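You operate a simulated robot arm through the tools that you are given. There is no shell and no other tool.

The job below is to be done with a simulated two-armed robot. You get a single attempt, and the scene is never put back.

JOB
Clamp the oblong and the large square plate down on the clamp plate.
Fine: slide them, the oblong one under the clamp on the purple base, the large square one under the cream; leave the small plate, the screw clamp and the other lever clamps.

Only the result counts: the job must be done as asked and must still hold three seconds after the hand-in. Knocking over, shifting, dropping, spilling or breaking anything else fails it.

ROBOT AND FRAMES
Two 6-joint arms with two-finger parallel grippers on one trunk that stands fixed in place. Base frame: the origin is at the foot of the trunk, x ahead of it, y to its left, z up; the work surface is at about z = 0.86. Readings come in m, degrees, newtons and seconds.
The left shoulder is at [-0.077, 0.177, 0.832], the right one opposite. With the tool pointing down near the work surface each hand reaches from about 0.1 to 0.72 m from the base axis, measured 20 degrees to its own side. Payload 1.57 kg a hand.
The tool frame of a hand sits at the grasp point between the pads (the TCP): z along the fingers, y along the line on which they close. The tips reach 0.03 m beyond it. The gripper opens to 0.08 m. The fingers are 0.017 m wide and 0.012 m thick; the gripper's body (0.04 by 0.082 m) begins 0.08 m behind the TCP.
Orientation is that of the tool frame in the base frame, as a unit quaternion [w, x, y, z]. With the fingers straight down and closing along the base's y, the tool's x points along the base's -x, its y along +y and its z along -z.

CONTROLS
- The arms move only by the tool arm_command. It takes "left_targets", "right_targets" or both (then of equal length, played together; a hand with none holds still); each is text: rows parted by semicolons, each of 6 numbers parted by spaces: the shift along the tool's x, y, z in m, then the turn, a rotation vector about the tool's x, y, z in degrees. In form: tx ty tz rx ry rz; .... A call has 1 to 20 rows; each row shifts and turns the commanded pose from where the row before left it, along the tool's axes as they then stand. "left_hand" and "right_hand" are, for a hand that has rows, the opening, from 0 (shut) to 1 (fully open), set as the call begins (left out, the last holds). A row lasts 0.2 s, in which the tool goes at most 0.05 m and 8.6 degrees; a call with a longer step from one row to the next is refused whole, and so is a gripper value outside its range. A pose out of reach is approached as far as the arm can. The call stops where the force on the tool passes 90 N (or 10 N more than at its start, if that is more) or the arm is blocked; 0.2 s more then pass. Each finger travels about 0.072 m/s and halts on what it meets, pressing with about 42 N; the grip force reading is that of the motor and also rises with nothing between the fingers. The clock runs only during rows and for 0.2 s after the last one: add rows that do not move to give the fingers time. The reply holds the time, the measured pose of the TCP, the force on the tool along the base axes, the opening and the grip force, in the units named above and with some noise, with the torque about the TCP (base axes, N m) and any sound that the robot's microphone picked up.
- Cameras (640 x 400 px; columns grow to the right, rows downward): "scene" is now at [0.0534, -0.0078, 1.556]; the picture's right is [-0.10, -0.99, 0.00], its down [-0.76, 0.08, -0.65] and it looks along [0.65, -0.07, -0.76] (base axes); focal length 214 px, centre (320, 200). "left" rides on the left gripper at [0.072, 0.007, -0.122] in its tool frame; the picture's right is [-0.09, 1.00, 0.00], its down [-0.84, -0.08, -0.54] and it looks along [-0.54, -0.05, 0.84] (tool axes); focal length 238 px, centre (320, 200). "right" rides on the right gripper at [0.072, -0.007, -0.122] in its tool frame; the picture's right is [0.09, 1.00, 0.00], its down [-0.84, 0.08, -0.54] and it looks along [-0.54, 0.05, 0.84] (tool axes); focal length 238 px, centre (320, 200). There is no depth. A picture from a camera that has moved, and an enlarged one, comes with that camera's place and axes in the base frame and with its lens. The place of the scene camera against the robot may be out by one fixed shift of up to 0.025 m in any direction.
- grab_frame(camera): a new picture of that camera. It takes no simulated time.
- lift_body(by): moves the trunk up (or, below 0, down) by that many m; the arms and the scene camera ride with it, the base frame stays. It gives what a move gives, with no picture.
- pan_tilt(pan, tilt): turns the head with the scene camera to pan (to the left, within 143 degrees either way) and tilt (down, from -29 to 69), counted from straight ahead of the robot (the tilt from the chest, where the trunk bows). It gives what a move gives.
- inspect(camera, box): a new picture of the part [left, top, right, bottom] of that camera's present view, enlarged. It takes no simulated time.
- hand_in(): hands the job in; it is judged then, once.

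Nothing tells you positions but the pictures and the camera data. Unless the task says otherwise, let go and move clear before handing in.

The tools are called after "Request:" by a JSON object that holds its "op" and its "data". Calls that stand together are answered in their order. arm_command: Moves the arms, as the interface text tells. Its arguments: {"type":"object","properties":{"left_targets":{"type":"string"},"left_hand":{"type":"number"},"right_targets":{"type":"string"},"right_hand":{"type":"number"}},"required":[]} The other tools are called the same way: lift_body (by) moves the trunk up or down; pan_tilt (pan, tilt) turns the head that bears the scene camera; grab_frame (camera) takes a picture; inspect (camera, box) takes an enlarged picture of a part of a camera's view; hand_in () hands the job in.

At the start:

```text
clock: 0.0
left_tool_pos: [0.277, 0.3728, 1.1249]
left_orientation: [0.0, 0.0, 1.0, 0.0]
left_force: [-1.0, 0.4, -0.1]
left_moment: [0.0, 0.0, 0.0]
left_grip_width: 0.0798
left_grasp_force: 0.0
right_tool_pos: [0.4135, -0.0077, 1.137]
right_orientation: [-0.001, 0.0, 1.0, 0.0]
right_force: [0.3, -0.5, -0.1]
right_moment: [0.0, -0.01, -0.04]
right_grip_width: 0.08
right_grasp_force: 0.0
trunk travel left (down, up): [-0.275, 0.053]
head pan, tilt (commanded): [-5.9, 49.4]
```

scene: 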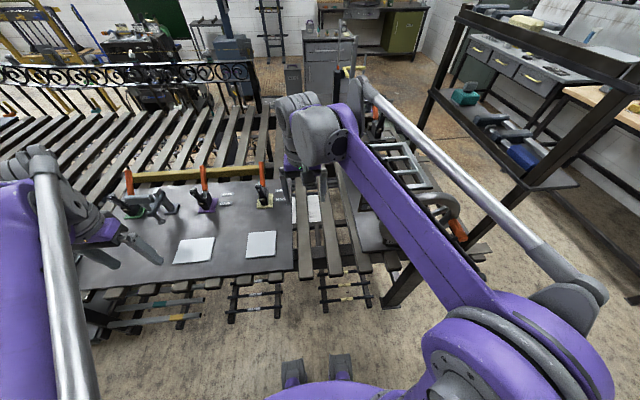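
right: 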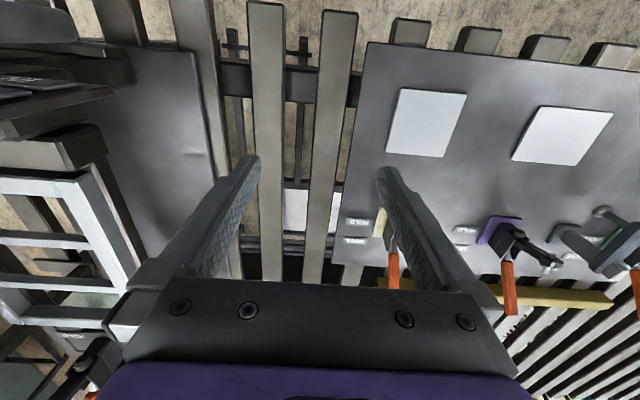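
left: 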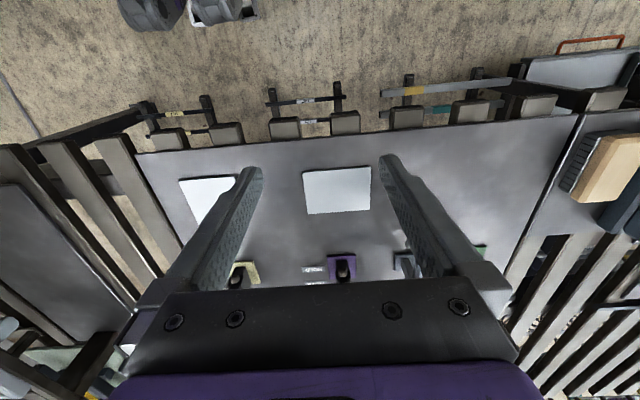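

I see a steel clamp plate with two pale plates on it and a row of lever clamps with orange handles on coloured bases (green, purple, cream). I'll look closer before moving anything.

Request:
{"op": "inspect", "data": {"camera": "scene", "box": [80, 140, 320, 290]}}

Request:
{"op": "inspect", "data": {"camera": "left", "box": [130, 130, 450, 330]}}

Request:
{"op": "inspect", "data": {"camera": "right", "box": [330, 60, 640, 320]}}

Request:
{"op": "inspect", "data": {"camera": "scene", "box": [320, 120, 500, 290]}}

```text
2.67 times, centred on (200, 215) of scene
camera zoom: at [0.0534, -0.0078, 1.556], right [-0.1, -0.99, 0.0], down [-0.76, 0.08, -0.65], along [0.65, -0.07, -0.76], focal length 572 px, centre (640, 160)
```

zoom: 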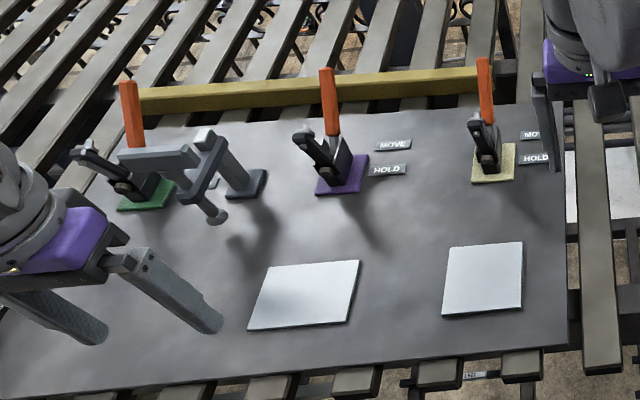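

```text
2.00 times, centred on (290, 230) of left
camera zoom: at [0.2053, 0.3785, 1.2473], right [0.09, 1.0, 0.0], down [0.84, -0.08, 0.54], along [0.54, -0.05, -0.84], focal length 477 px, centre (380, 140)
```

zoom: 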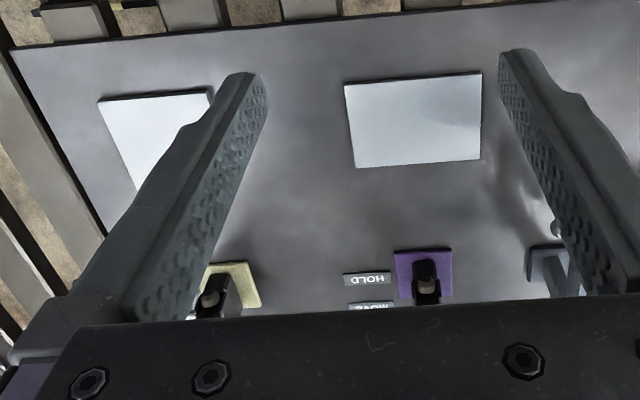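

```text
1.54 times, centred on (485, 190) of right
camera zoom: at [0.3427, -0.0143, 1.2594], right [-0.09, 1.0, 0.0], down [0.84, 0.08, 0.54], along [0.54, 0.05, -0.84], focal length 367 px, centre (66, 215)
```

zoom: 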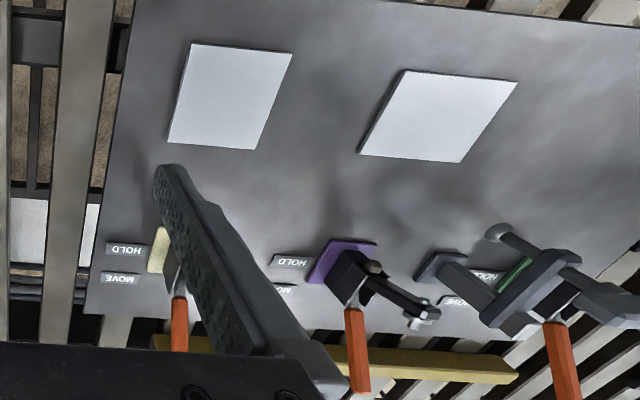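

```text
2.35 times, centred on (410, 205) of scene
camera zoom: at [0.0534, -0.0078, 1.556], right [-0.1, -0.99, 0.0], down [-0.76, 0.08, -0.65], along [0.65, -0.07, -0.76], focal length 505 px, centre (108, 188)
```

zoom: 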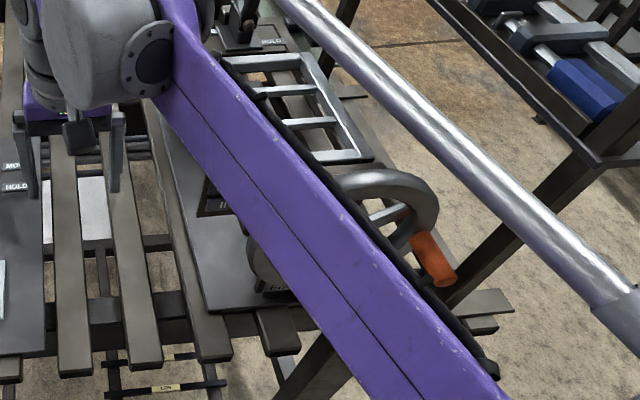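

The oblong plate (about 0.12 x 0.09) is left at roughly x 0.45, y 0.39, and the large square one (about 0.10) at roughly x 0.455, y 0.16; the purple and cream clamps are near x 0.655, y 0.38 and 0.16. I'll turn the head to look around before moving the arms.

Request:
{"op": "pan_tilt", "data": {"pan": 25, "tilt": 45}}

Request:
{"op": "grab_frame", "data": {"camera": "scene"}}

Request:
{"op": "inspect", "data": {"camera": "scene", "box": [220, 120, 420, 245]}}

```text
clock: 1.0
left_tool_pos: [0.278, 0.3738, 1.1256]
left_orientation: [0.0, 0.0, 1.0, 0.0]
left_force: [-0.4, 0.1, 1.0]
left_moment: [0.0, 0.01, 0.03]
left_grip_width: 0.0802
left_grasp_force: 0.0
right_tool_pos: [0.4139, -0.0074, 1.137]
right_orientation: [0.0, 0.0, 1.0, 0.0]
right_force: [0.1, -0.2, -0.8]
right_moment: [-0.03, 0.02, 0.01]
right_grip_width: 0.08
right_grasp_force: 0.2
trunk travel left (down, up): [-0.275, 0.053]
head pan, tilt (commanded): [25.0, 45.0]
```

```text
taken
camera scene: at [0.0501, 0.0344, 1.5622], right [0.42, -0.91, 0.0], down [-0.64, -0.3, -0.71], along [0.64, 0.3, -0.71], focal length 214 px, centre (320, 200)
```

scene: 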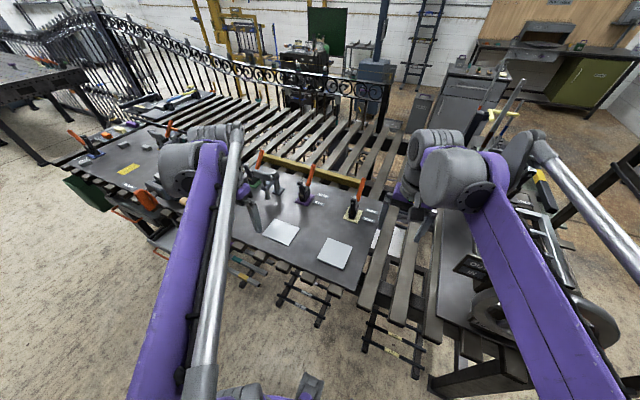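

```text
3.20 times, centred on (320, 182) of scene
camera zoom: at [0.0501, 0.0344, 1.5622], right [0.42, -0.91, 0.0], down [-0.64, -0.3, -0.71], along [0.64, 0.3, -0.71], focal length 686 px, centre (320, 256)
```

zoom: 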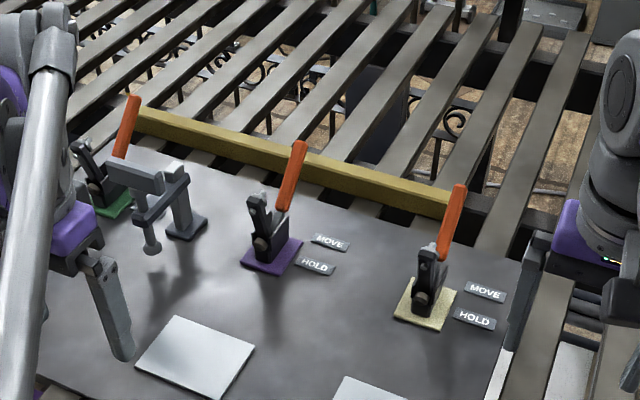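

I now see the clamps' orange handles leaning back towards the MOVE tags with the black arms raised, so they look open. I'll bring the left hand forward and tilt it, still high above everything, to look at the purple and cream clamps.

Request:
{"op": "arm_command", "data": {"left_targets": "-0.034 -0.02 0.005 0 0 0; -0.034 -0.02 0.005 0 0 0; -0.034 -0.02 0.005 0 0 0; -0.034 -0.02 0.005 0 0 0; -0.034 -0.02 0.005 0 0 0; 0 0 0 0 -7.5 0; 0 0 0 0 -7.5 0; 0 0 0 0 -7.5 0; 0 0 0 0 -7.5 0"}}

Request:
{"op": "grab_frame", "data": {"camera": "left"}}

Request:
{"op": "inspect", "data": {"camera": "left", "box": [200, 80, 440, 280]}}

```text
clock: 3.0
left_tool_pos: [0.4465, 0.2722, 1.102]
left_orientation: [0.26, 0.0, 0.966, -0.001]
left_force: [0.7, -0.7, 0.0]
left_moment: [0.0, -0.01, 0.02]
left_grip_width: 0.0801
left_grasp_force: 0.0
right_tool_pos: [0.4132, -0.0073, 1.1361]
right_orientation: [0.0, 0.0, 1.0, 0.0]
right_force: [0.2, 0.1, 0.0]
right_moment: [0.04, -0.03, 0.05]
right_grip_width: 0.0798
right_grasp_force: 0.1
trunk travel left (down, up): [-0.275, 0.053]
head pan, tilt (commanded): [25.0, 45.0]
```

```text
taken
camera left: at [0.3237, 0.2781, 1.1698], right [0.08, 1.0, 0.05], down [0.45, -0.08, 0.89], along [0.89, -0.05, -0.46], focal length 238 px, centre (320, 200)
```

left: 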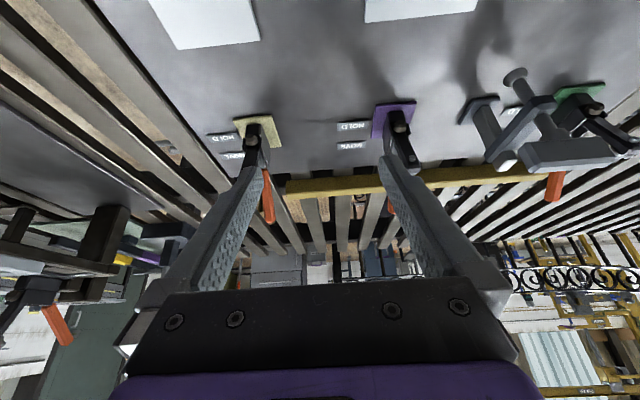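

```text
2.00 times, centred on (320, 180) of left
camera zoom: at [0.3237, 0.2781, 1.1698], right [0.08, 1.0, 0.05], down [0.45, -0.08, 0.89], along [0.89, -0.05, -0.46], focal length 477 px, centre (320, 240)
```

zoom: 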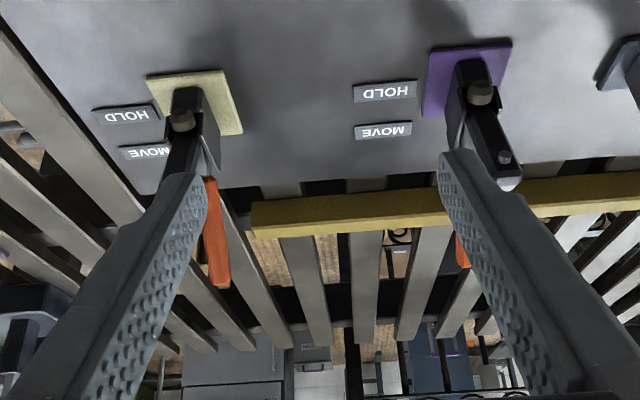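

Both clamp arms stand up, with the pads at their tips and the handles behind them, on the far side. I'll use the right hand's camera, turned to look along +y, to see the clamps from the side.

Request:
{"op": "arm_command", "data": {"right_targets": "0 0 0 0 0 -8.5; 0 0 0 0 0 -8.5; 0 0 0 0 0 -8.5; 0 0 0 0 0 -8.5; 0 0 0 0 0 -8.5; 0 0 0 0 0 -8.5; 0 0 0 0 0 -8.5; 0 0 0 0 0 -8.5; 0 0 0 0 0 -8.5; 0 0 0 0 0 -8.5; 0 0 0 0 0 -5; 0.01 -0.045 0.015 0 0 0; 0.01 -0.045 0.015 0 0 0; 0.01 -0.045 0.015 0 0 0; 0.01 -0.045 0.015 0 0 0; 0 0 0 0 -7.5 0; 0 0 0 0 -7.5 0; 0 0 0 0 -7.5 0; 0 0 0 0 -7.5 0"}}

Request:
{"op": "grab_frame", "data": {"camera": "right"}}

Request:
{"op": "grab_frame", "data": {"camera": "scene"}}

```text
clock: 7.0
left_tool_pos: [0.4484, 0.271, 1.1009]
left_orientation: [0.259, 0.0, 0.966, 0.0]
left_force: [0.2, -0.2, -0.5]
left_moment: [-0.01, -0.02, -0.01]
left_grip_width: 0.0801
left_grasp_force: 0.1
right_tool_pos: [0.5943, -0.048, 1.0758]
right_orientation: [-0.183, 0.683, -0.683, -0.184]
right_force: [0.6, 0.0, -0.2]
right_moment: [0.02, 0.01, 0.0]
right_grip_width: 0.0801
right_grasp_force: 0.0
trunk travel left (down, up): [-0.275, 0.053]
head pan, tilt (commanded): [25.0, 45.0]
```

```text
taken
camera right: at [0.6016, -0.1716, 1.1466], right [-1.0, -0.08, -0.05], down [-0.08, 0.45, 0.89], along [-0.05, 0.89, -0.46], focal length 238 px, centre (320, 200)
```

right: 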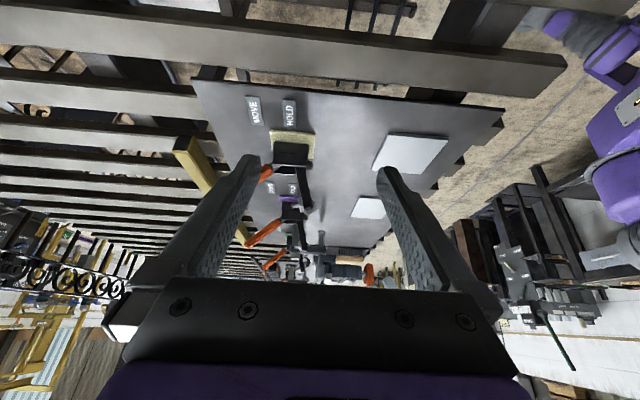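

```text
taken
camera scene: at [0.0503, 0.034, 1.5622], right [0.42, -0.91, 0.0], down [-0.64, -0.3, -0.71], along [0.64, 0.3, -0.71], focal length 214 px, centre (320, 200)
```

scene: 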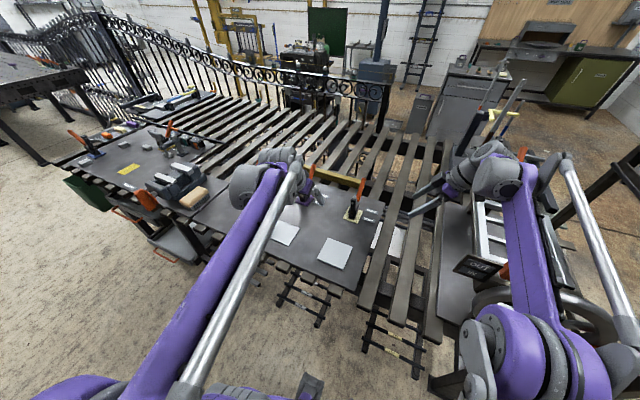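

Request:
{"op": "inspect", "data": {"camera": "right", "box": [220, 80, 420, 290]}}

Request:
{"op": "inspect", "data": {"camera": "right", "box": [235, 120, 355, 220]}}

Request:
{"op": "inspect", "data": {"camera": "scene", "box": [260, 150, 450, 300]}}

```text
1.90 times, centred on (320, 185) of right
camera zoom: at [0.6016, -0.1716, 1.1466], right [-1.0, -0.08, -0.05], down [-0.08, 0.45, 0.89], along [-0.05, 0.89, -0.46], focal length 454 px, centre (320, 229)
```

zoom: 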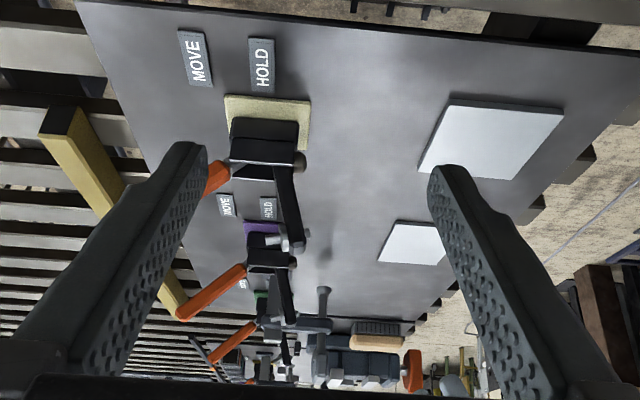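

```text
4.00 times, centred on (295, 170) of right
camera zoom: at [0.6016, -0.1716, 1.1466], right [-1.0, -0.08, -0.05], down [-0.08, 0.45, 0.89], along [-0.05, 0.89, -0.46], focal length 953 px, centre (420, 320)
```

zoom: 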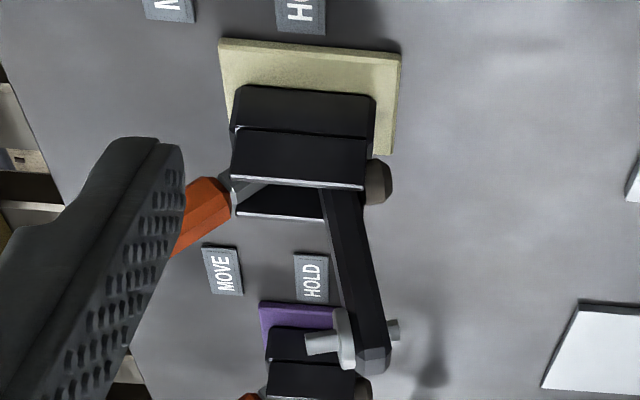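

```text
2.67 times, centred on (355, 225) of scene
camera zoom: at [0.0503, 0.034, 1.5622], right [0.42, -0.91, 0.0], down [-0.64, -0.3, -0.71], along [0.64, 0.3, -0.71], focal length 572 px, centre (227, 133)
```

zoom: 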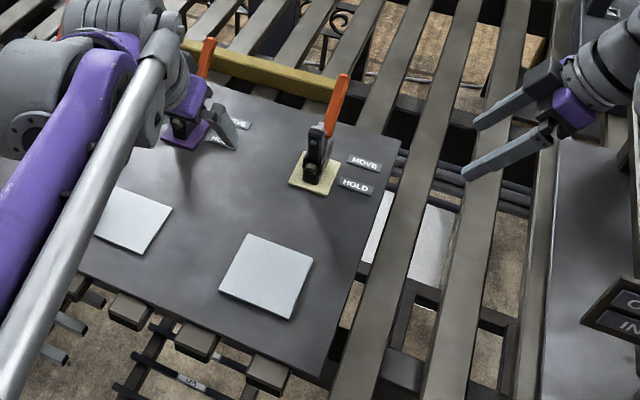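

The side view shows each arm up and leaning slightly my way, with the spindle at its tip and the handle behind, leaning towards MOVE. I'll shift the right camera about 0.07 m further out so the finger no longer hides the handle.

Request:
{"op": "arm_command", "data": {"right_targets": "0 -0.045 0 0 0 0; 0 -0.035 0 0 0 0"}}

Request:
{"op": "inspect", "data": {"camera": "right", "box": [220, 90, 420, 290]}}

Request:
{"op": "inspect", "data": {"camera": "right", "box": [270, 110, 390, 210]}}

Request:
{"op": "inspect", "data": {"camera": "left", "box": [220, 80, 320, 240]}}

Request:
{"op": "inspect", "data": {"camera": "left", "box": [360, 80, 640, 240]}}

```text
clock: 7.6
left_tool_pos: [0.448, 0.2725, 1.1016]
left_orientation: [0.26, 0.0, 0.966, 0.0]
left_force: [-0.2, -0.6, 0.9]
left_moment: [-0.02, -0.05, 0.0]
left_grip_width: 0.0801
left_grasp_force: 0.0
right_tool_pos: [0.6417, -0.0471, 1.0678]
right_orientation: [-0.183, 0.684, -0.682, -0.183]
right_force: [-0.4, 0.1, 0.5]
right_moment: [-0.01, -0.04, 0.01]
right_grip_width: 0.08
right_grasp_force: 0.0
right hand out of reach, approached as far as the arm can: row 2
trunk travel left (down, up): [-0.275, 0.053]
head pan, tilt (commanded): [25.0, 45.0]
```

```text
2.00 times, centred on (320, 190) of right
camera zoom: at [0.6488, -0.1714, 1.1387], right [-1.0, -0.08, -0.05], down [-0.08, 0.45, 0.89], along [-0.05, 0.89, -0.46], focal length 477 px, centre (320, 220)
```

zoom: 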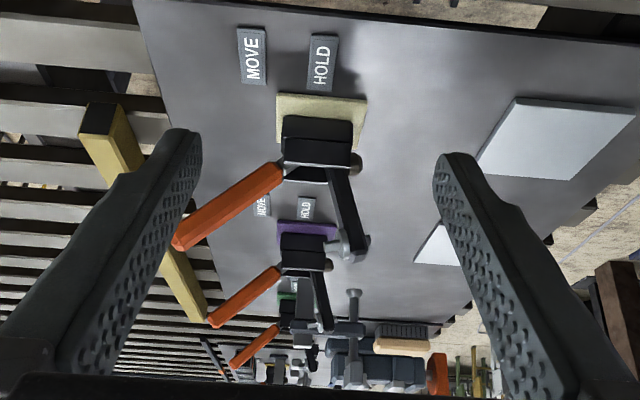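

```text
4.00 times, centred on (330, 160) of right
camera zoom: at [0.6488, -0.1714, 1.1387], right [-1.0, -0.08, -0.05], down [-0.08, 0.45, 0.89], along [-0.05, 0.89, -0.46], focal length 953 px, centre (280, 360)
```

zoom: 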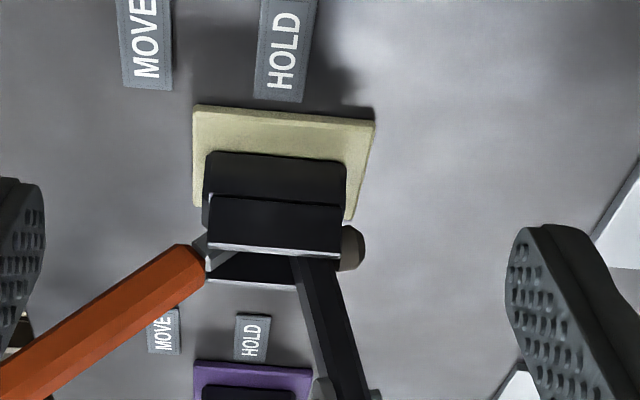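

```text
2.50 times, centred on (270, 160) of left
camera zoom: at [0.3229, 0.2785, 1.1703], right [0.08, 1.0, 0.05], down [0.45, -0.08, 0.89], along [0.89, -0.05, -0.46], focal length 596 px, centre (445, 300)
```

zoom: 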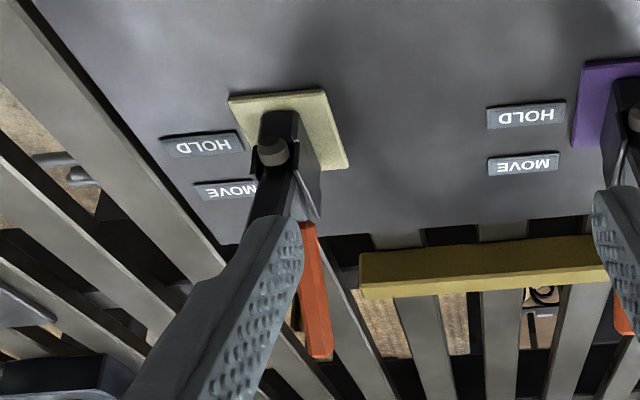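

```text
2.29 times, centred on (500, 160) of left
camera zoom: at [0.3229, 0.2785, 1.1703], right [0.08, 1.0, 0.05], down [0.45, -0.08, 0.89], along [0.89, -0.05, -0.46], focal length 545 px, centre (-91, 291)
```

zoom: 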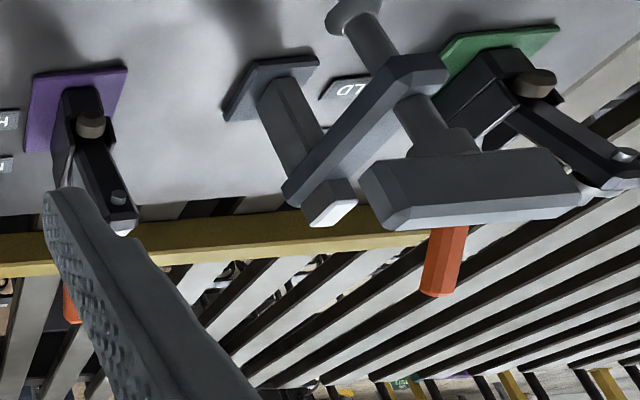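

Request:
{"op": "inspect", "data": {"camera": "right", "box": [300, 160, 360, 210]}}

Request:
{"op": "inspect", "data": {"camera": "right", "box": [270, 195, 350, 265]}}

Request:
{"op": "inspect", "data": {"camera": "left", "box": [370, 90, 430, 180]}}

Request:
{"op": "inspect", "data": {"camera": "scene", "box": [330, 170, 390, 230]}}

```text
8.00 times, centred on (330, 185) of right
camera zoom: at [0.6488, -0.1714, 1.1387], right [-1.0, -0.08, -0.05], down [-0.08, 0.45, 0.89], along [-0.05, 0.89, -0.46], focal length 1907 px, centre (240, 320)
```

zoom: 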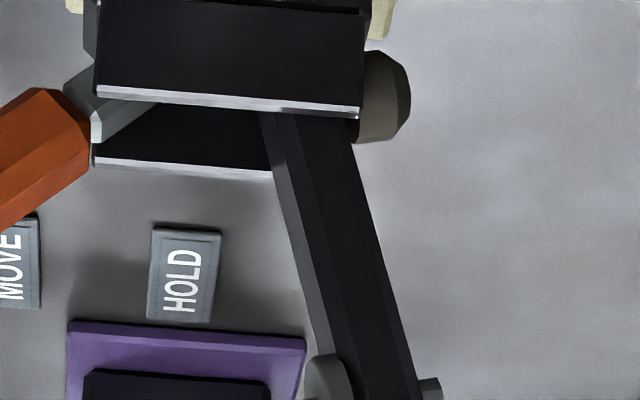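

```text
5.71 times, centred on (310, 230) of right
camera zoom: at [0.6488, -0.1714, 1.1387], right [-1.0, -0.08, -0.05], down [-0.08, 0.45, 0.89], along [-0.05, 0.89, -0.46], focal length 1362 px, centre (377, 29)
```

zoom: 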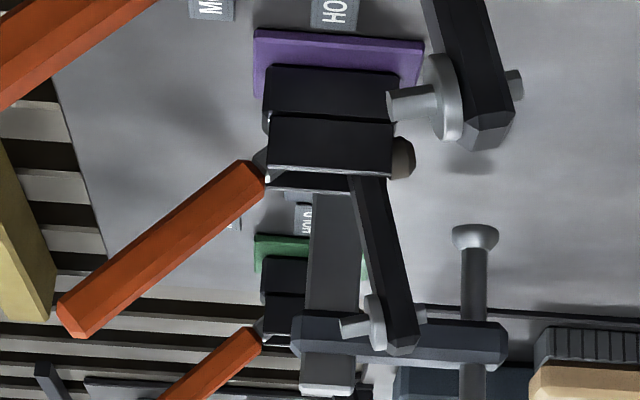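

```text
4.44 times, centred on (400, 135) of left
camera zoom: at [0.3229, 0.2785, 1.1703], right [0.08, 1.0, 0.05], down [0.45, -0.08, 0.89], along [0.89, -0.05, -0.46], focal length 1059 px, centre (-36, 489)
```

zoom: 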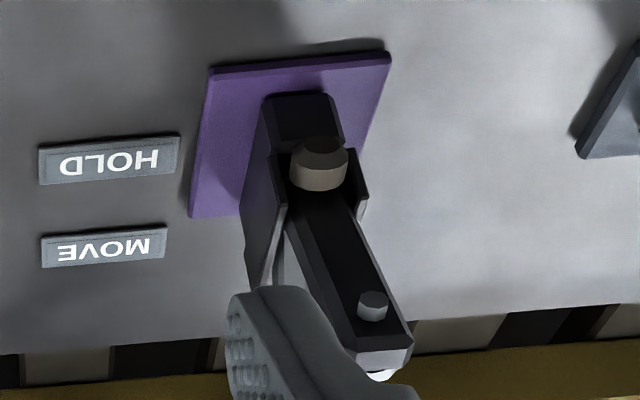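

```text
6.67 times, centred on (360, 200) of scene
camera zoom: at [0.0481, 0.0347, 1.5622], right [0.42, -0.91, 0.0], down [-0.64, -0.3, -0.71], along [0.64, 0.3, -0.71], focal length 1430 px, centre (53, 200)
```

zoom: 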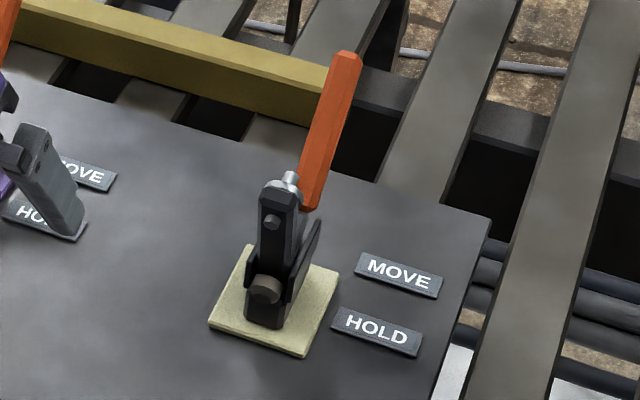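

The arm tip carries a spindle with a flange on its far side and a rubber stub sits at the body's front, so I need a lower, closer side view to understand how it swings. I'll bring the right hand lower and flatter, still well clear of the clamp.

Request:
{"op": "arm_command", "data": {"right_targets": "-0.003 0.025 0.039 0 0 0; -0.003 0.025 0.039 0 0 0; 0 0 0 0 -7.5 0; 0 0 0 0 -7.5 0"}}

Request:
{"op": "grab_frame", "data": {"camera": "right"}}

Request:
{"op": "inspect", "data": {"camera": "right", "box": [240, 110, 400, 270]}}

```text
clock: 8.6
left_tool_pos: [0.448, 0.2715, 1.1008]
left_orientation: [0.259, 0.0, 0.966, 0.0]
left_force: [0.6, -0.2, -0.5]
left_moment: [0.04, 0.01, -0.01]
left_grip_width: 0.08
left_grasp_force: 0.1
right_tool_pos: [0.5914, -0.0039, 1.0019]
right_orientation: [0.272, -0.653, 0.654, 0.27]
right_force: [-0.6, 0.4, -0.2]
right_moment: [0.0, -0.02, 0.02]
right_grip_width: 0.0801
right_grasp_force: 0.0
trunk travel left (down, up): [-0.275, 0.053]
head pan, tilt (commanded): [25.0, 45.0]
```

```text
taken
camera right: at [0.5999, -0.1418, 1.0379], right [-1.0, -0.07, -0.07], down [-0.08, 0.21, 0.98], along [-0.05, 0.98, -0.21], focal length 238 px, centre (320, 200)
```

right: 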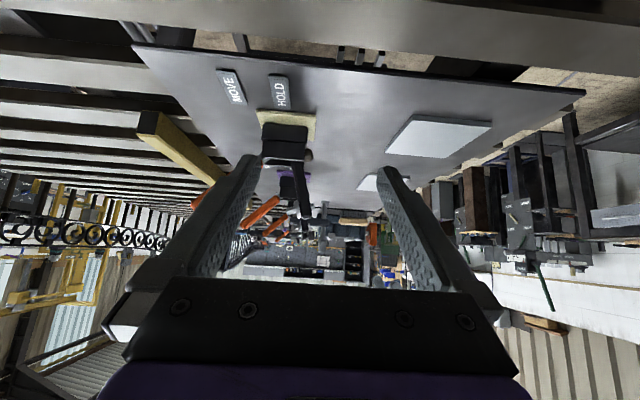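

```text
2.50 times, centred on (320, 190) of right
camera zoom: at [0.5999, -0.1418, 1.0379], right [-1.0, -0.07, -0.07], down [-0.08, 0.21, 0.98], along [-0.05, 0.98, -0.21], focal length 596 px, centre (320, 225)
```

zoom: 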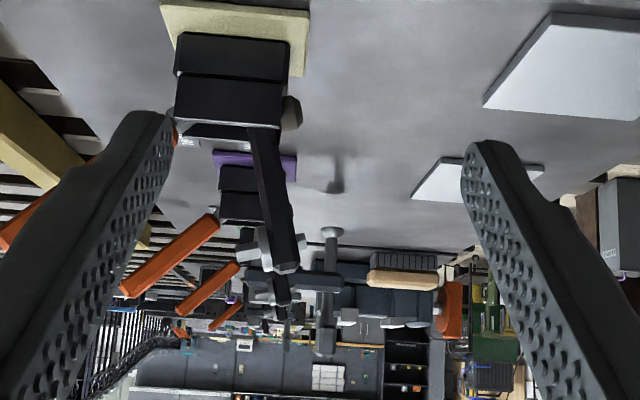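

Request:
{"op": "arm_command", "data": {"right_targets": "0 -0.04 0 0 0 0"}}

Request:
{"op": "inspect", "data": {"camera": "right", "box": [230, 90, 390, 230]}}

Request:
{"op": "inspect", "data": {"camera": "right", "box": [280, 100, 380, 220]}}

```text
clock: 9.0
left_tool_pos: [0.4504, 0.2716, 1.1003]
left_orientation: [0.258, 0.0, 0.966, 0.0]
left_force: [0.8, 0.0, 0.1]
left_moment: [0.0, 0.02, 0.0]
left_grip_width: 0.0801
left_grasp_force: 0.0
right_tool_pos: [0.6353, -0.0057, 1.0008]
right_orientation: [0.271, -0.652, 0.654, 0.271]
right_force: [0.1, 0.1, -0.3]
right_moment: [0.01, 0.02, 0.0]
right_grip_width: 0.0798
right_grasp_force: 0.1
trunk travel left (down, up): [-0.275, 0.053]
head pan, tilt (commanded): [25.0, 45.0]
```

```text
2.86 times, centred on (310, 160) of right
camera zoom: at [0.6429, -0.1433, 1.0373], right [-1.0, -0.07, -0.06], down [-0.08, 0.21, 0.98], along [-0.05, 0.98, -0.21], focal length 681 px, centre (349, 314)
```

zoom: 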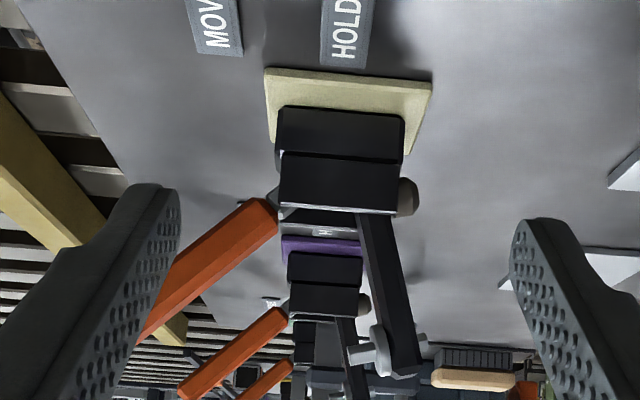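

```text
3.33 times, centred on (330, 160) of right
camera zoom: at [0.6429, -0.1433, 1.0373], right [-1.0, -0.07, -0.06], down [-0.08, 0.21, 0.98], along [-0.05, 0.98, -0.21], focal length 794 px, centre (287, 333)
```

zoom: 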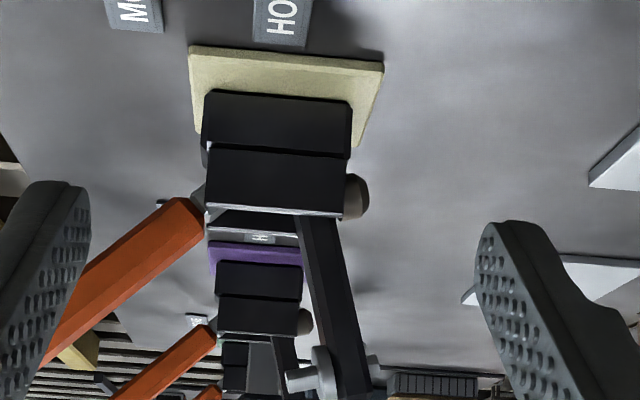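

The arm and rubber stub are clearer now, and both clamps sit in line with their plates (purple y about 0.39, cream y about 0.16). I'll check the other lever clamps elsewhere in the room for an example in the closed state.

Request:
{"op": "inspect", "data": {"camera": "scene", "box": [40, 100, 230, 220]}}

Request:
{"op": "inspect", "data": {"camera": "scene", "box": [420, 130, 640, 300]}}

Request:
{"op": "inspect", "data": {"camera": "left", "box": [0, 180, 150, 350]}}

```text
3.33 times, centred on (135, 160) of scene
camera zoom: at [0.0525, 0.0341, 1.5622], right [0.42, -0.91, 0.0], down [-0.64, -0.3, -0.71], along [0.64, 0.3, -0.71], focal length 715 px, centre (937, 333)
```

zoom: 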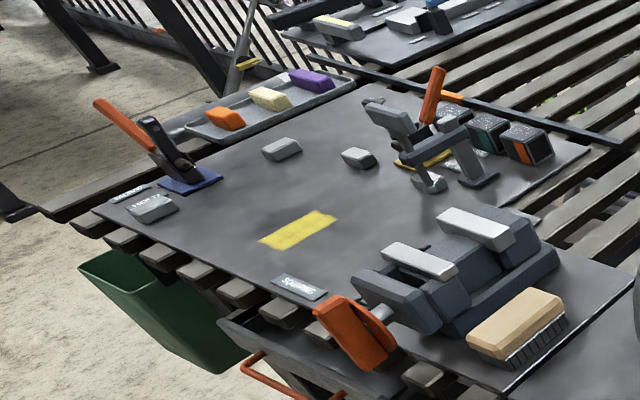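

```text
2.35 times, centred on (530, 215) of scene
camera zoom: at [0.0525, 0.0341, 1.5622], right [0.42, -0.91, 0.0], down [-0.64, -0.3, -0.71], along [0.64, 0.3, -0.71], focal length 505 px, centre (-174, 165)
```

zoom: 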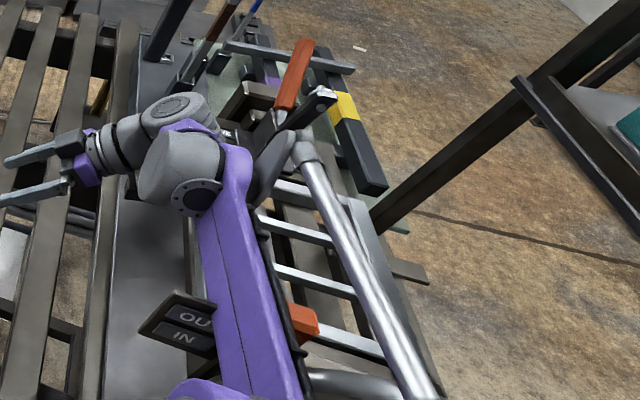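

```text
2.35 times, centred on (75, 265) of left
camera zoom: at [0.3263, 0.278, 1.1695], right [0.08, 1.0, 0.05], down [0.46, -0.08, 0.89], along [0.89, -0.05, -0.46], focal length 561 px, centre (896, 47)
```

zoom: 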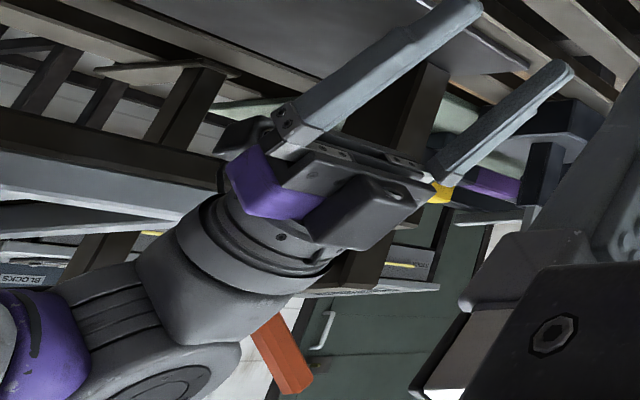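

The other lever clamps are open as well, so they give no closed example. I'll bring the left camera in front of the cream clamp, staying short of its arm, to study the mechanism.

Request:
{"op": "arm_command", "data": {"left_targets": "-0.003 -0.037 0.0285 0 0 0; -0.003 -0.037 0.0285 0 0 0; -0.003 -0.037 0.0285 0 0 0; 0 0 0 0 -7.5 0; 0 0 0 0 -7.5 0"}}

Request:
{"op": "grab_frame", "data": {"camera": "left"}}

Request:
{"op": "inspect", "data": {"camera": "left", "box": [260, 80, 380, 280]}}

Request:
{"op": "inspect", "data": {"camera": "right", "box": [280, 100, 380, 220]}}

```text
clock: 10.2
left_tool_pos: [0.4967, 0.1597, 1.032]
left_orientation: [0.383, -0.001, 0.924, 0.0]
left_force: [-0.1, 0.1, -0.4]
left_moment: [0.03, 0.03, 0.0]
left_grip_width: 0.0799
left_grasp_force: 0.1
right_tool_pos: [0.6333, -0.0064, 1.0018]
right_orientation: [-0.271, 0.653, -0.653, -0.271]
right_force: [0.5, 0.4, -0.2]
right_moment: [0.02, 0.01, 0.0]
right_grip_width: 0.08
right_grasp_force: 0.1
trunk travel left (down, up): [-0.275, 0.053]
head pan, tilt (commanded): [25.0, 45.0]
```

```text
taken
camera left: at [0.3598, 0.1665, 1.0663], right [0.07, 1.0, 0.07], down [0.21, -0.08, 0.98], along [0.98, -0.05, -0.21], focal length 238 px, centre (320, 200)
```

left: 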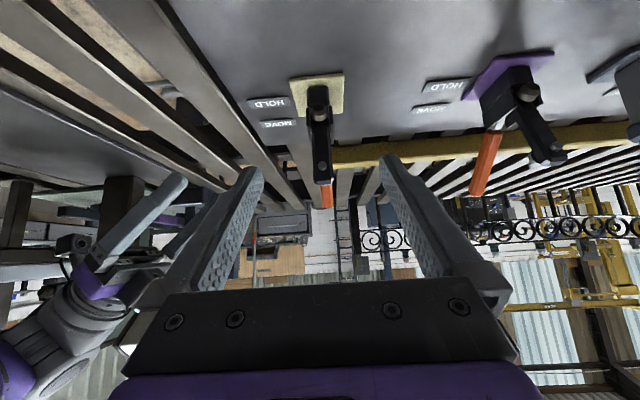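

```text
2.00 times, centred on (320, 180) of left
camera zoom: at [0.3598, 0.1665, 1.0663], right [0.07, 1.0, 0.07], down [0.21, -0.08, 0.98], along [0.98, -0.05, -0.21], focal length 477 px, centre (320, 240)
```

zoom: 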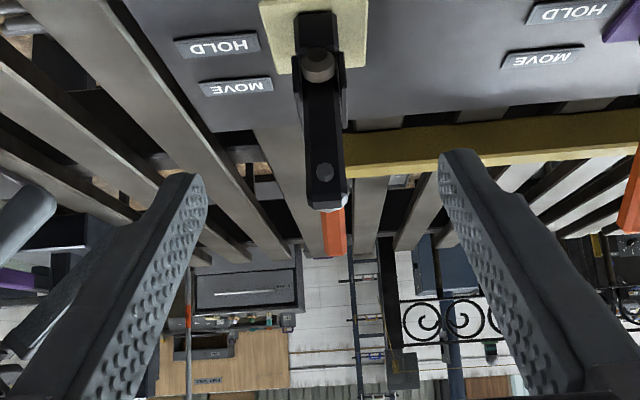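

```text
3.33 times, centred on (330, 160) of right
camera zoom: at [0.6412, -0.1431, 1.0383], right [-1.0, -0.07, -0.07], down [-0.08, 0.21, 0.97], along [-0.05, 0.98, -0.21], focal length 794 px, centre (287, 333)
```

zoom: 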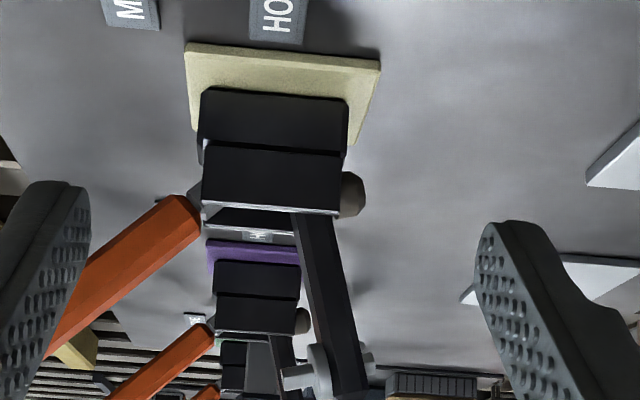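

Request:
{"op": "inspect", "data": {"camera": "left", "box": [285, 70, 355, 140]}}

Request:
{"op": "inspect", "data": {"camera": "left", "box": [460, 60, 580, 180]}}

Request:
{"op": "inspect", "data": {"camera": "left", "box": [285, 130, 355, 200]}}

```text
5.71 times, centred on (320, 105) of left
camera zoom: at [0.3598, 0.1665, 1.0663], right [0.07, 1.0, 0.07], down [0.21, -0.08, 0.98], along [0.98, -0.05, -0.21], focal length 1362 px, centre (320, 743)
```

zoom: 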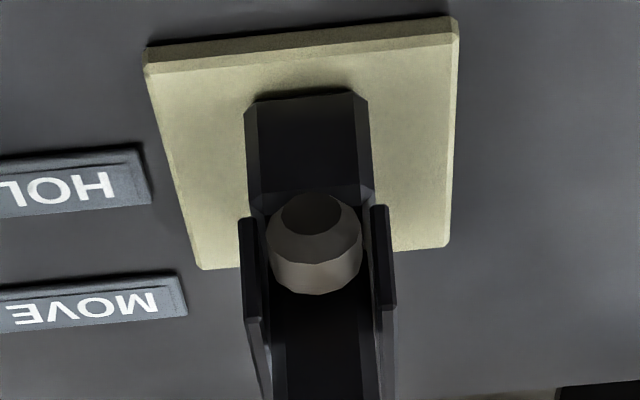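

```text
3.33 times, centred on (520, 120) of left
camera zoom: at [0.3598, 0.1665, 1.0663], right [0.07, 1.0, 0.07], down [0.21, -0.08, 0.98], along [0.98, -0.05, -0.21], focal length 794 px, centre (-347, 467)
```

zoom: 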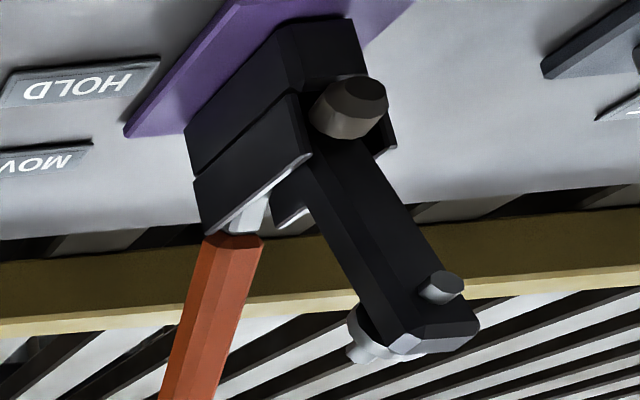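

```text
5.71 times, centred on (320, 165) of left
camera zoom: at [0.3598, 0.1665, 1.0663], right [0.07, 1.0, 0.07], down [0.21, -0.08, 0.98], along [0.98, -0.05, -0.21], focal length 1362 px, centre (320, 400)
```

zoom: 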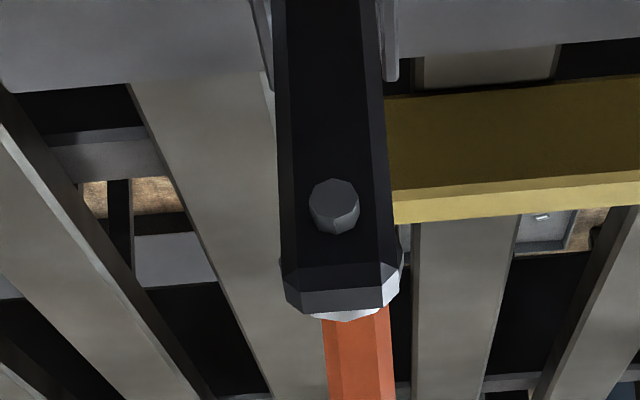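

Seen from the front, the square plate's edge and the clamps are aligned, so each plate only needs about 0.10 m of travel away from me. I'll start with the square plate: straighten the left hand to point down and bring it behind the plate's near edge, still high.

Request:
{"op": "arm_command", "data": {"left_targets": "0 0 0 0 7.5 0; 0 0 0 0 7.5 0; 0 0 0 0 7.5 0; 0 0 0 0 7.5 0; 0 0 0 0 7.5 0; 0 0 0 0 7.5 0; 0.035 0 0.01 0 0 0; 0.035 0 0.01 0 0 0; 0.035 0 0.01 0 0 0; 0.035 0 0.01 0 0 0", "left_hand": 0.6}}

Request:
{"op": "grab_frame", "data": {"camera": "left"}}

Request:
{"op": "grab_frame", "data": {"camera": "scene"}}

Request:
{"op": "grab_frame", "data": {"camera": "right"}}

```text
clock: 12.4
left_tool_pos: [0.3585, 0.1602, 0.992]
left_orientation: [0.0, -0.001, 1.0, 0.0]
left_force: [-0.6, -0.5, 0.0]
left_moment: [0.06, 0.02, -0.01]
left_grip_width: 0.0479
left_grasp_force: 0.0
right_tool_pos: [0.6331, -0.0055, 1.0028]
right_orientation: [-0.271, 0.654, -0.653, -0.27]
right_force: [-0.2, -0.6, -0.3]
right_moment: [0.0, -0.04, 0.01]
right_grip_width: 0.0802
right_grasp_force: 0.1
trunk travel left (down, up): [-0.275, 0.053]
head pan, tilt (commanded): [25.0, 45.0]
```

```text
taken
camera left: at [0.2852, 0.167, 1.1131], right [0.09, 1.0, 0.0], down [0.84, -0.08, 0.54], along [0.54, -0.05, -0.84], focal length 238 px, centre (320, 200)
```

left: 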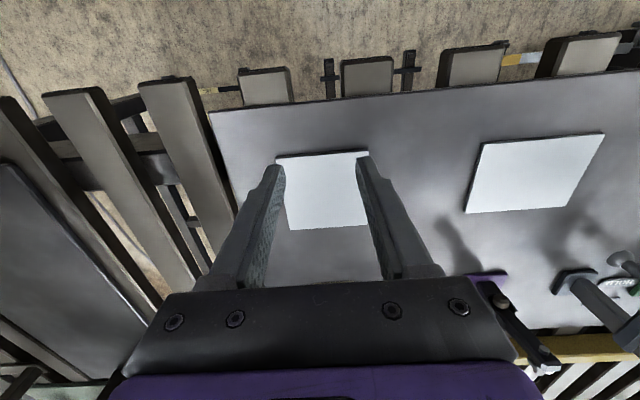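

```text
taken
camera scene: at [0.049, 0.0345, 1.5622], right [0.42, -0.91, 0.0], down [-0.64, -0.3, -0.71], along [0.64, 0.3, -0.71], focal length 214 px, centre (320, 200)
```

scene: 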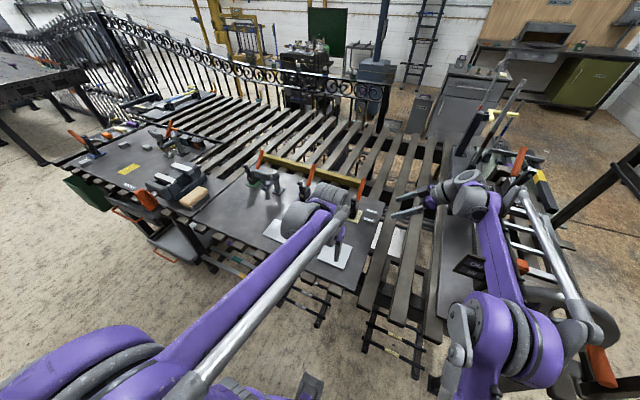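

```text
taken
camera right: at [0.6404, -0.1429, 1.0388], right [-1.0, -0.07, -0.07], down [-0.08, 0.21, 0.97], along [-0.05, 0.98, -0.21], focal length 238 px, centre (320, 200)
```

right: 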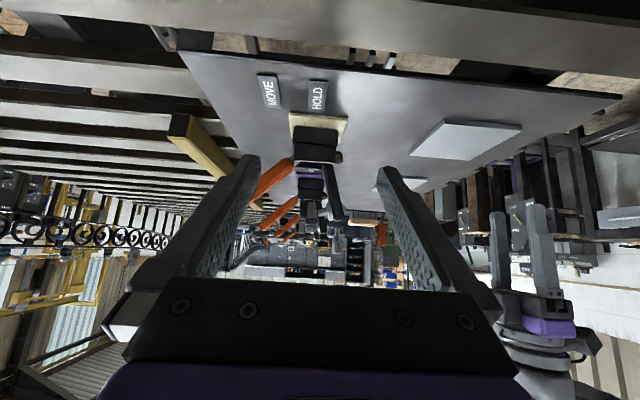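

The square plate spans about x 0.38 to 0.485, y 0.107 to 0.21, and the open fingertips hang just in front of its near edge. I'll lower to just above the clamp plate and feel for its surface in small steps.

Request:
{"op": "arm_command", "data": {"left_targets": "0 0.0 0.04 0 0 0; 0 0 0.04 0 0 0; 0 0 0.005 0 0 0; 0 0 0 0 0 0"}}

Request:
{"op": "grab_frame", "data": {"camera": "left"}}

Request:
{"op": "inspect", "data": {"camera": "right", "box": [400, 100, 580, 260]}}

```text
clock: 13.4
left_tool_pos: [0.3576, 0.1619, 0.9044]
left_orientation: [0.001, 0.0, 1.0, 0.0]
left_force: [0.1, -0.3, -0.2]
left_moment: [-0.01, 0.03, 0.01]
left_grip_width: 0.048
left_grasp_force: 0.1
right_tool_pos: [0.6341, -0.0062, 1.0018]
right_orientation: [-0.27, 0.654, -0.653, -0.27]
right_force: [-0.1, 0.9, 0.1]
right_moment: [0.0, 0.01, 0.01]
right_grip_width: 0.0802
right_grasp_force: 0.1
trunk travel left (down, up): [-0.275, 0.053]
head pan, tilt (commanded): [25.0, 45.0]
```

```text
taken
camera left: at [0.2857, 0.1677, 1.0262], right [0.09, 1.0, 0.0], down [0.84, -0.08, 0.54], along [0.54, -0.05, -0.84], focal length 238 px, centre (320, 200)
```

left: 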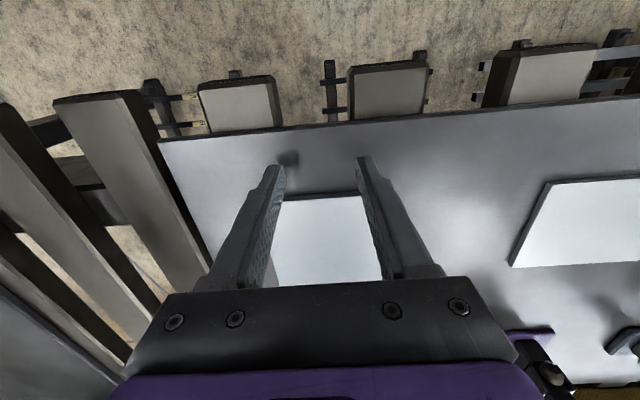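

```text
2.50 times, centred on (490, 180) of right
camera zoom: at [0.6412, -0.1429, 1.0383], right [-1.0, -0.07, -0.07], down [-0.08, 0.21, 0.97], along [-0.05, 0.98, -0.21], focal length 596 px, centre (-105, 250)
```

zoom: 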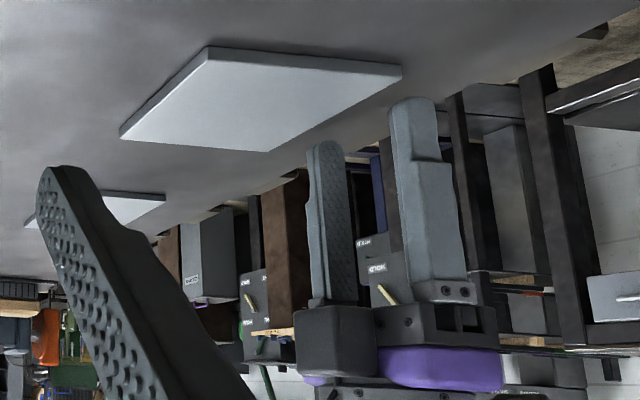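

Request:
{"op": "arm_command", "data": {"left_targets": "0 0 0.002 0 0 0; 0 0 0.001 0 0 0; 0 0 0.001 0 0 0; 0 0 0 0 0 0"}}

Request:
{"op": "inspect", "data": {"camera": "left", "box": [230, 130, 410, 230]}}

Request:
{"op": "inspect", "data": {"camera": "right", "box": [440, 110, 580, 190]}}

```text
clock: 14.4
left_tool_pos: [0.359, 0.161, 0.9022]
left_orientation: [0.0, 0.0, 1.0, 0.0]
left_force: [0.5, -0.2, 0.0]
left_moment: [0.01, -0.01, -0.02]
left_grip_width: 0.0481
left_grasp_force: 0.1
right_tool_pos: [0.6331, -0.0057, 1.0006]
right_orientation: [0.271, -0.653, 0.653, 0.271]
right_force: [0.3, 0.2, 0.1]
right_moment: [0.02, 0.0, 0.03]
right_grip_width: 0.0801
right_grasp_force: 0.0
trunk travel left (down, up): [-0.275, 0.053]
head pan, tilt (commanded): [25.0, 45.0]
```

```text
3.56 times, centred on (320, 180) of left
camera zoom: at [0.286, 0.1671, 1.0239], right [0.09, 1.0, 0.0], down [0.84, -0.08, 0.54], along [0.54, -0.05, -0.84], focal length 848 px, centre (320, 271)
```

zoom: 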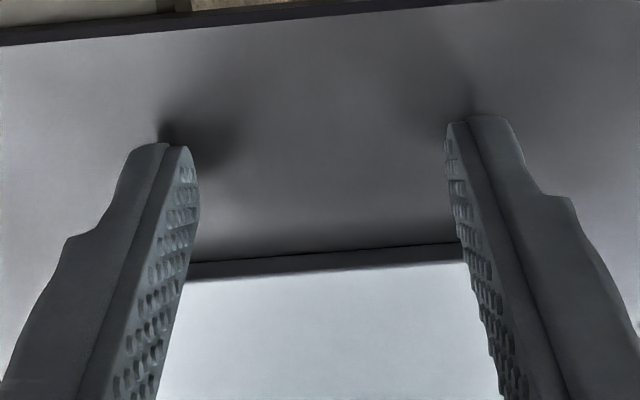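

```text
4.57 times, centred on (510, 150) of right
camera zoom: at [0.6411, -0.1429, 1.0384], right [-1.0, -0.07, -0.07], down [-0.08, 0.21, 0.97], along [-0.05, 0.98, -0.21], focal length 1090 px, centre (-549, 429)
```

zoom: 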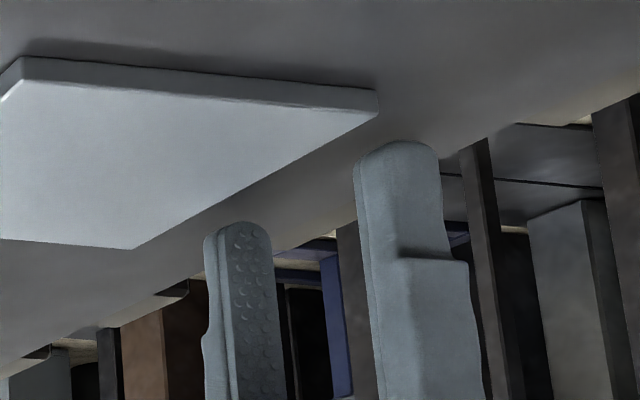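

Request:
{"op": "arm_command", "data": {"left_targets": "0 0 0.001 0 0 0; 0 0 0.001 0 0 0; 0 0 0.001 0 0 0; 0 0 0 0 0 0; 0 0 0 0 0 0"}}

Request:
{"op": "inspect", "data": {"camera": "left", "box": [230, 130, 410, 230]}}

```text
clock: 15.6
left_tool_pos: [0.3593, 0.162, 0.8975]
left_orientation: [0.0, 0.001, 1.0, -0.001]
left_force: [0.0, -0.4, 0.0]
left_moment: [0.03, -0.04, 0.02]
left_grip_width: 0.0479
left_grasp_force: 0.1
right_tool_pos: [0.6345, -0.0062, 1.002]
right_orientation: [0.27, -0.653, 0.654, 0.27]
right_force: [-0.6, -0.2, -0.2]
right_moment: [0.0, 0.0, 0.01]
right_grip_width: 0.0799
right_grasp_force: 0.0
trunk travel left (down, up): [-0.275, 0.053]
head pan, tilt (commanded): [25.0, 45.0]
```

```text
3.56 times, centred on (320, 180) of left
camera zoom: at [0.286, 0.168, 1.0202], right [0.09, 1.0, 0.0], down [0.84, -0.08, 0.54], along [0.54, -0.05, -0.84], focal length 848 px, centre (320, 271)
```

zoom: 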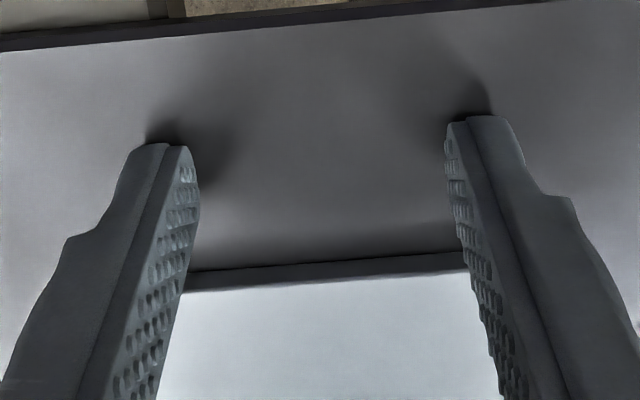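

The shadows show the tips are nearly on the surface but no contact yet. I'll keep feeling downward a millimetre at a time.

Request:
{"op": "arm_command", "data": {"left_targets": "0 0 0.001 0 0 0; 0 0 0.001 0 0 0; 0 0 0.001 0 0 0; 0 0 0 0 0 0; 0 0 0 0 0 0"}}

Request:
{"op": "inspect", "data": {"camera": "left", "box": [230, 130, 410, 230]}}

```text
clock: 16.8
left_tool_pos: [0.3573, 0.1619, 0.8976]
left_orientation: [0.002, 0.0, 1.0, 0.001]
left_force: [11.5, 6.8, 62.4]
left_moment: [-0.63, -0.08, -0.21]
left_grip_width: 0.0482
left_grasp_force: 0.1
right_tool_pos: [0.6319, -0.0062, 1.0031]
right_orientation: [0.271, -0.653, 0.654, 0.269]
right_force: [0.3, 0.0, 0.7]
right_moment: [-0.02, 0.01, 0.0]
right_grip_width: 0.0801
right_grasp_force: 0.1
trunk travel left (down, up): [-0.275, 0.053]
head pan, tilt (commanded): [25.0, 45.0]
```

```text
3.56 times, centred on (320, 180) of left
camera zoom: at [0.2855, 0.1678, 1.0192], right [0.09, 1.0, 0.0], down [0.83, -0.08, 0.55], along [0.54, -0.05, -0.84], focal length 848 px, centre (320, 271)
```

zoom: 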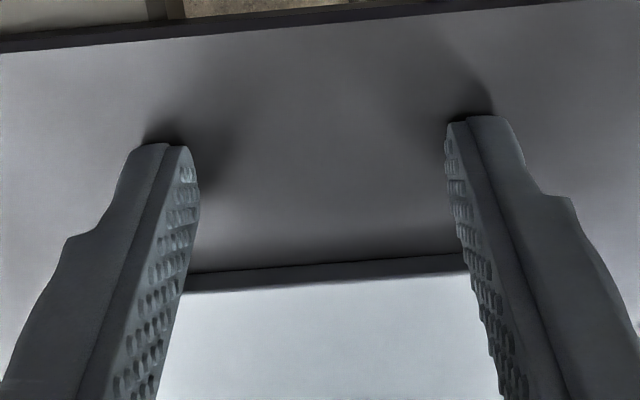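

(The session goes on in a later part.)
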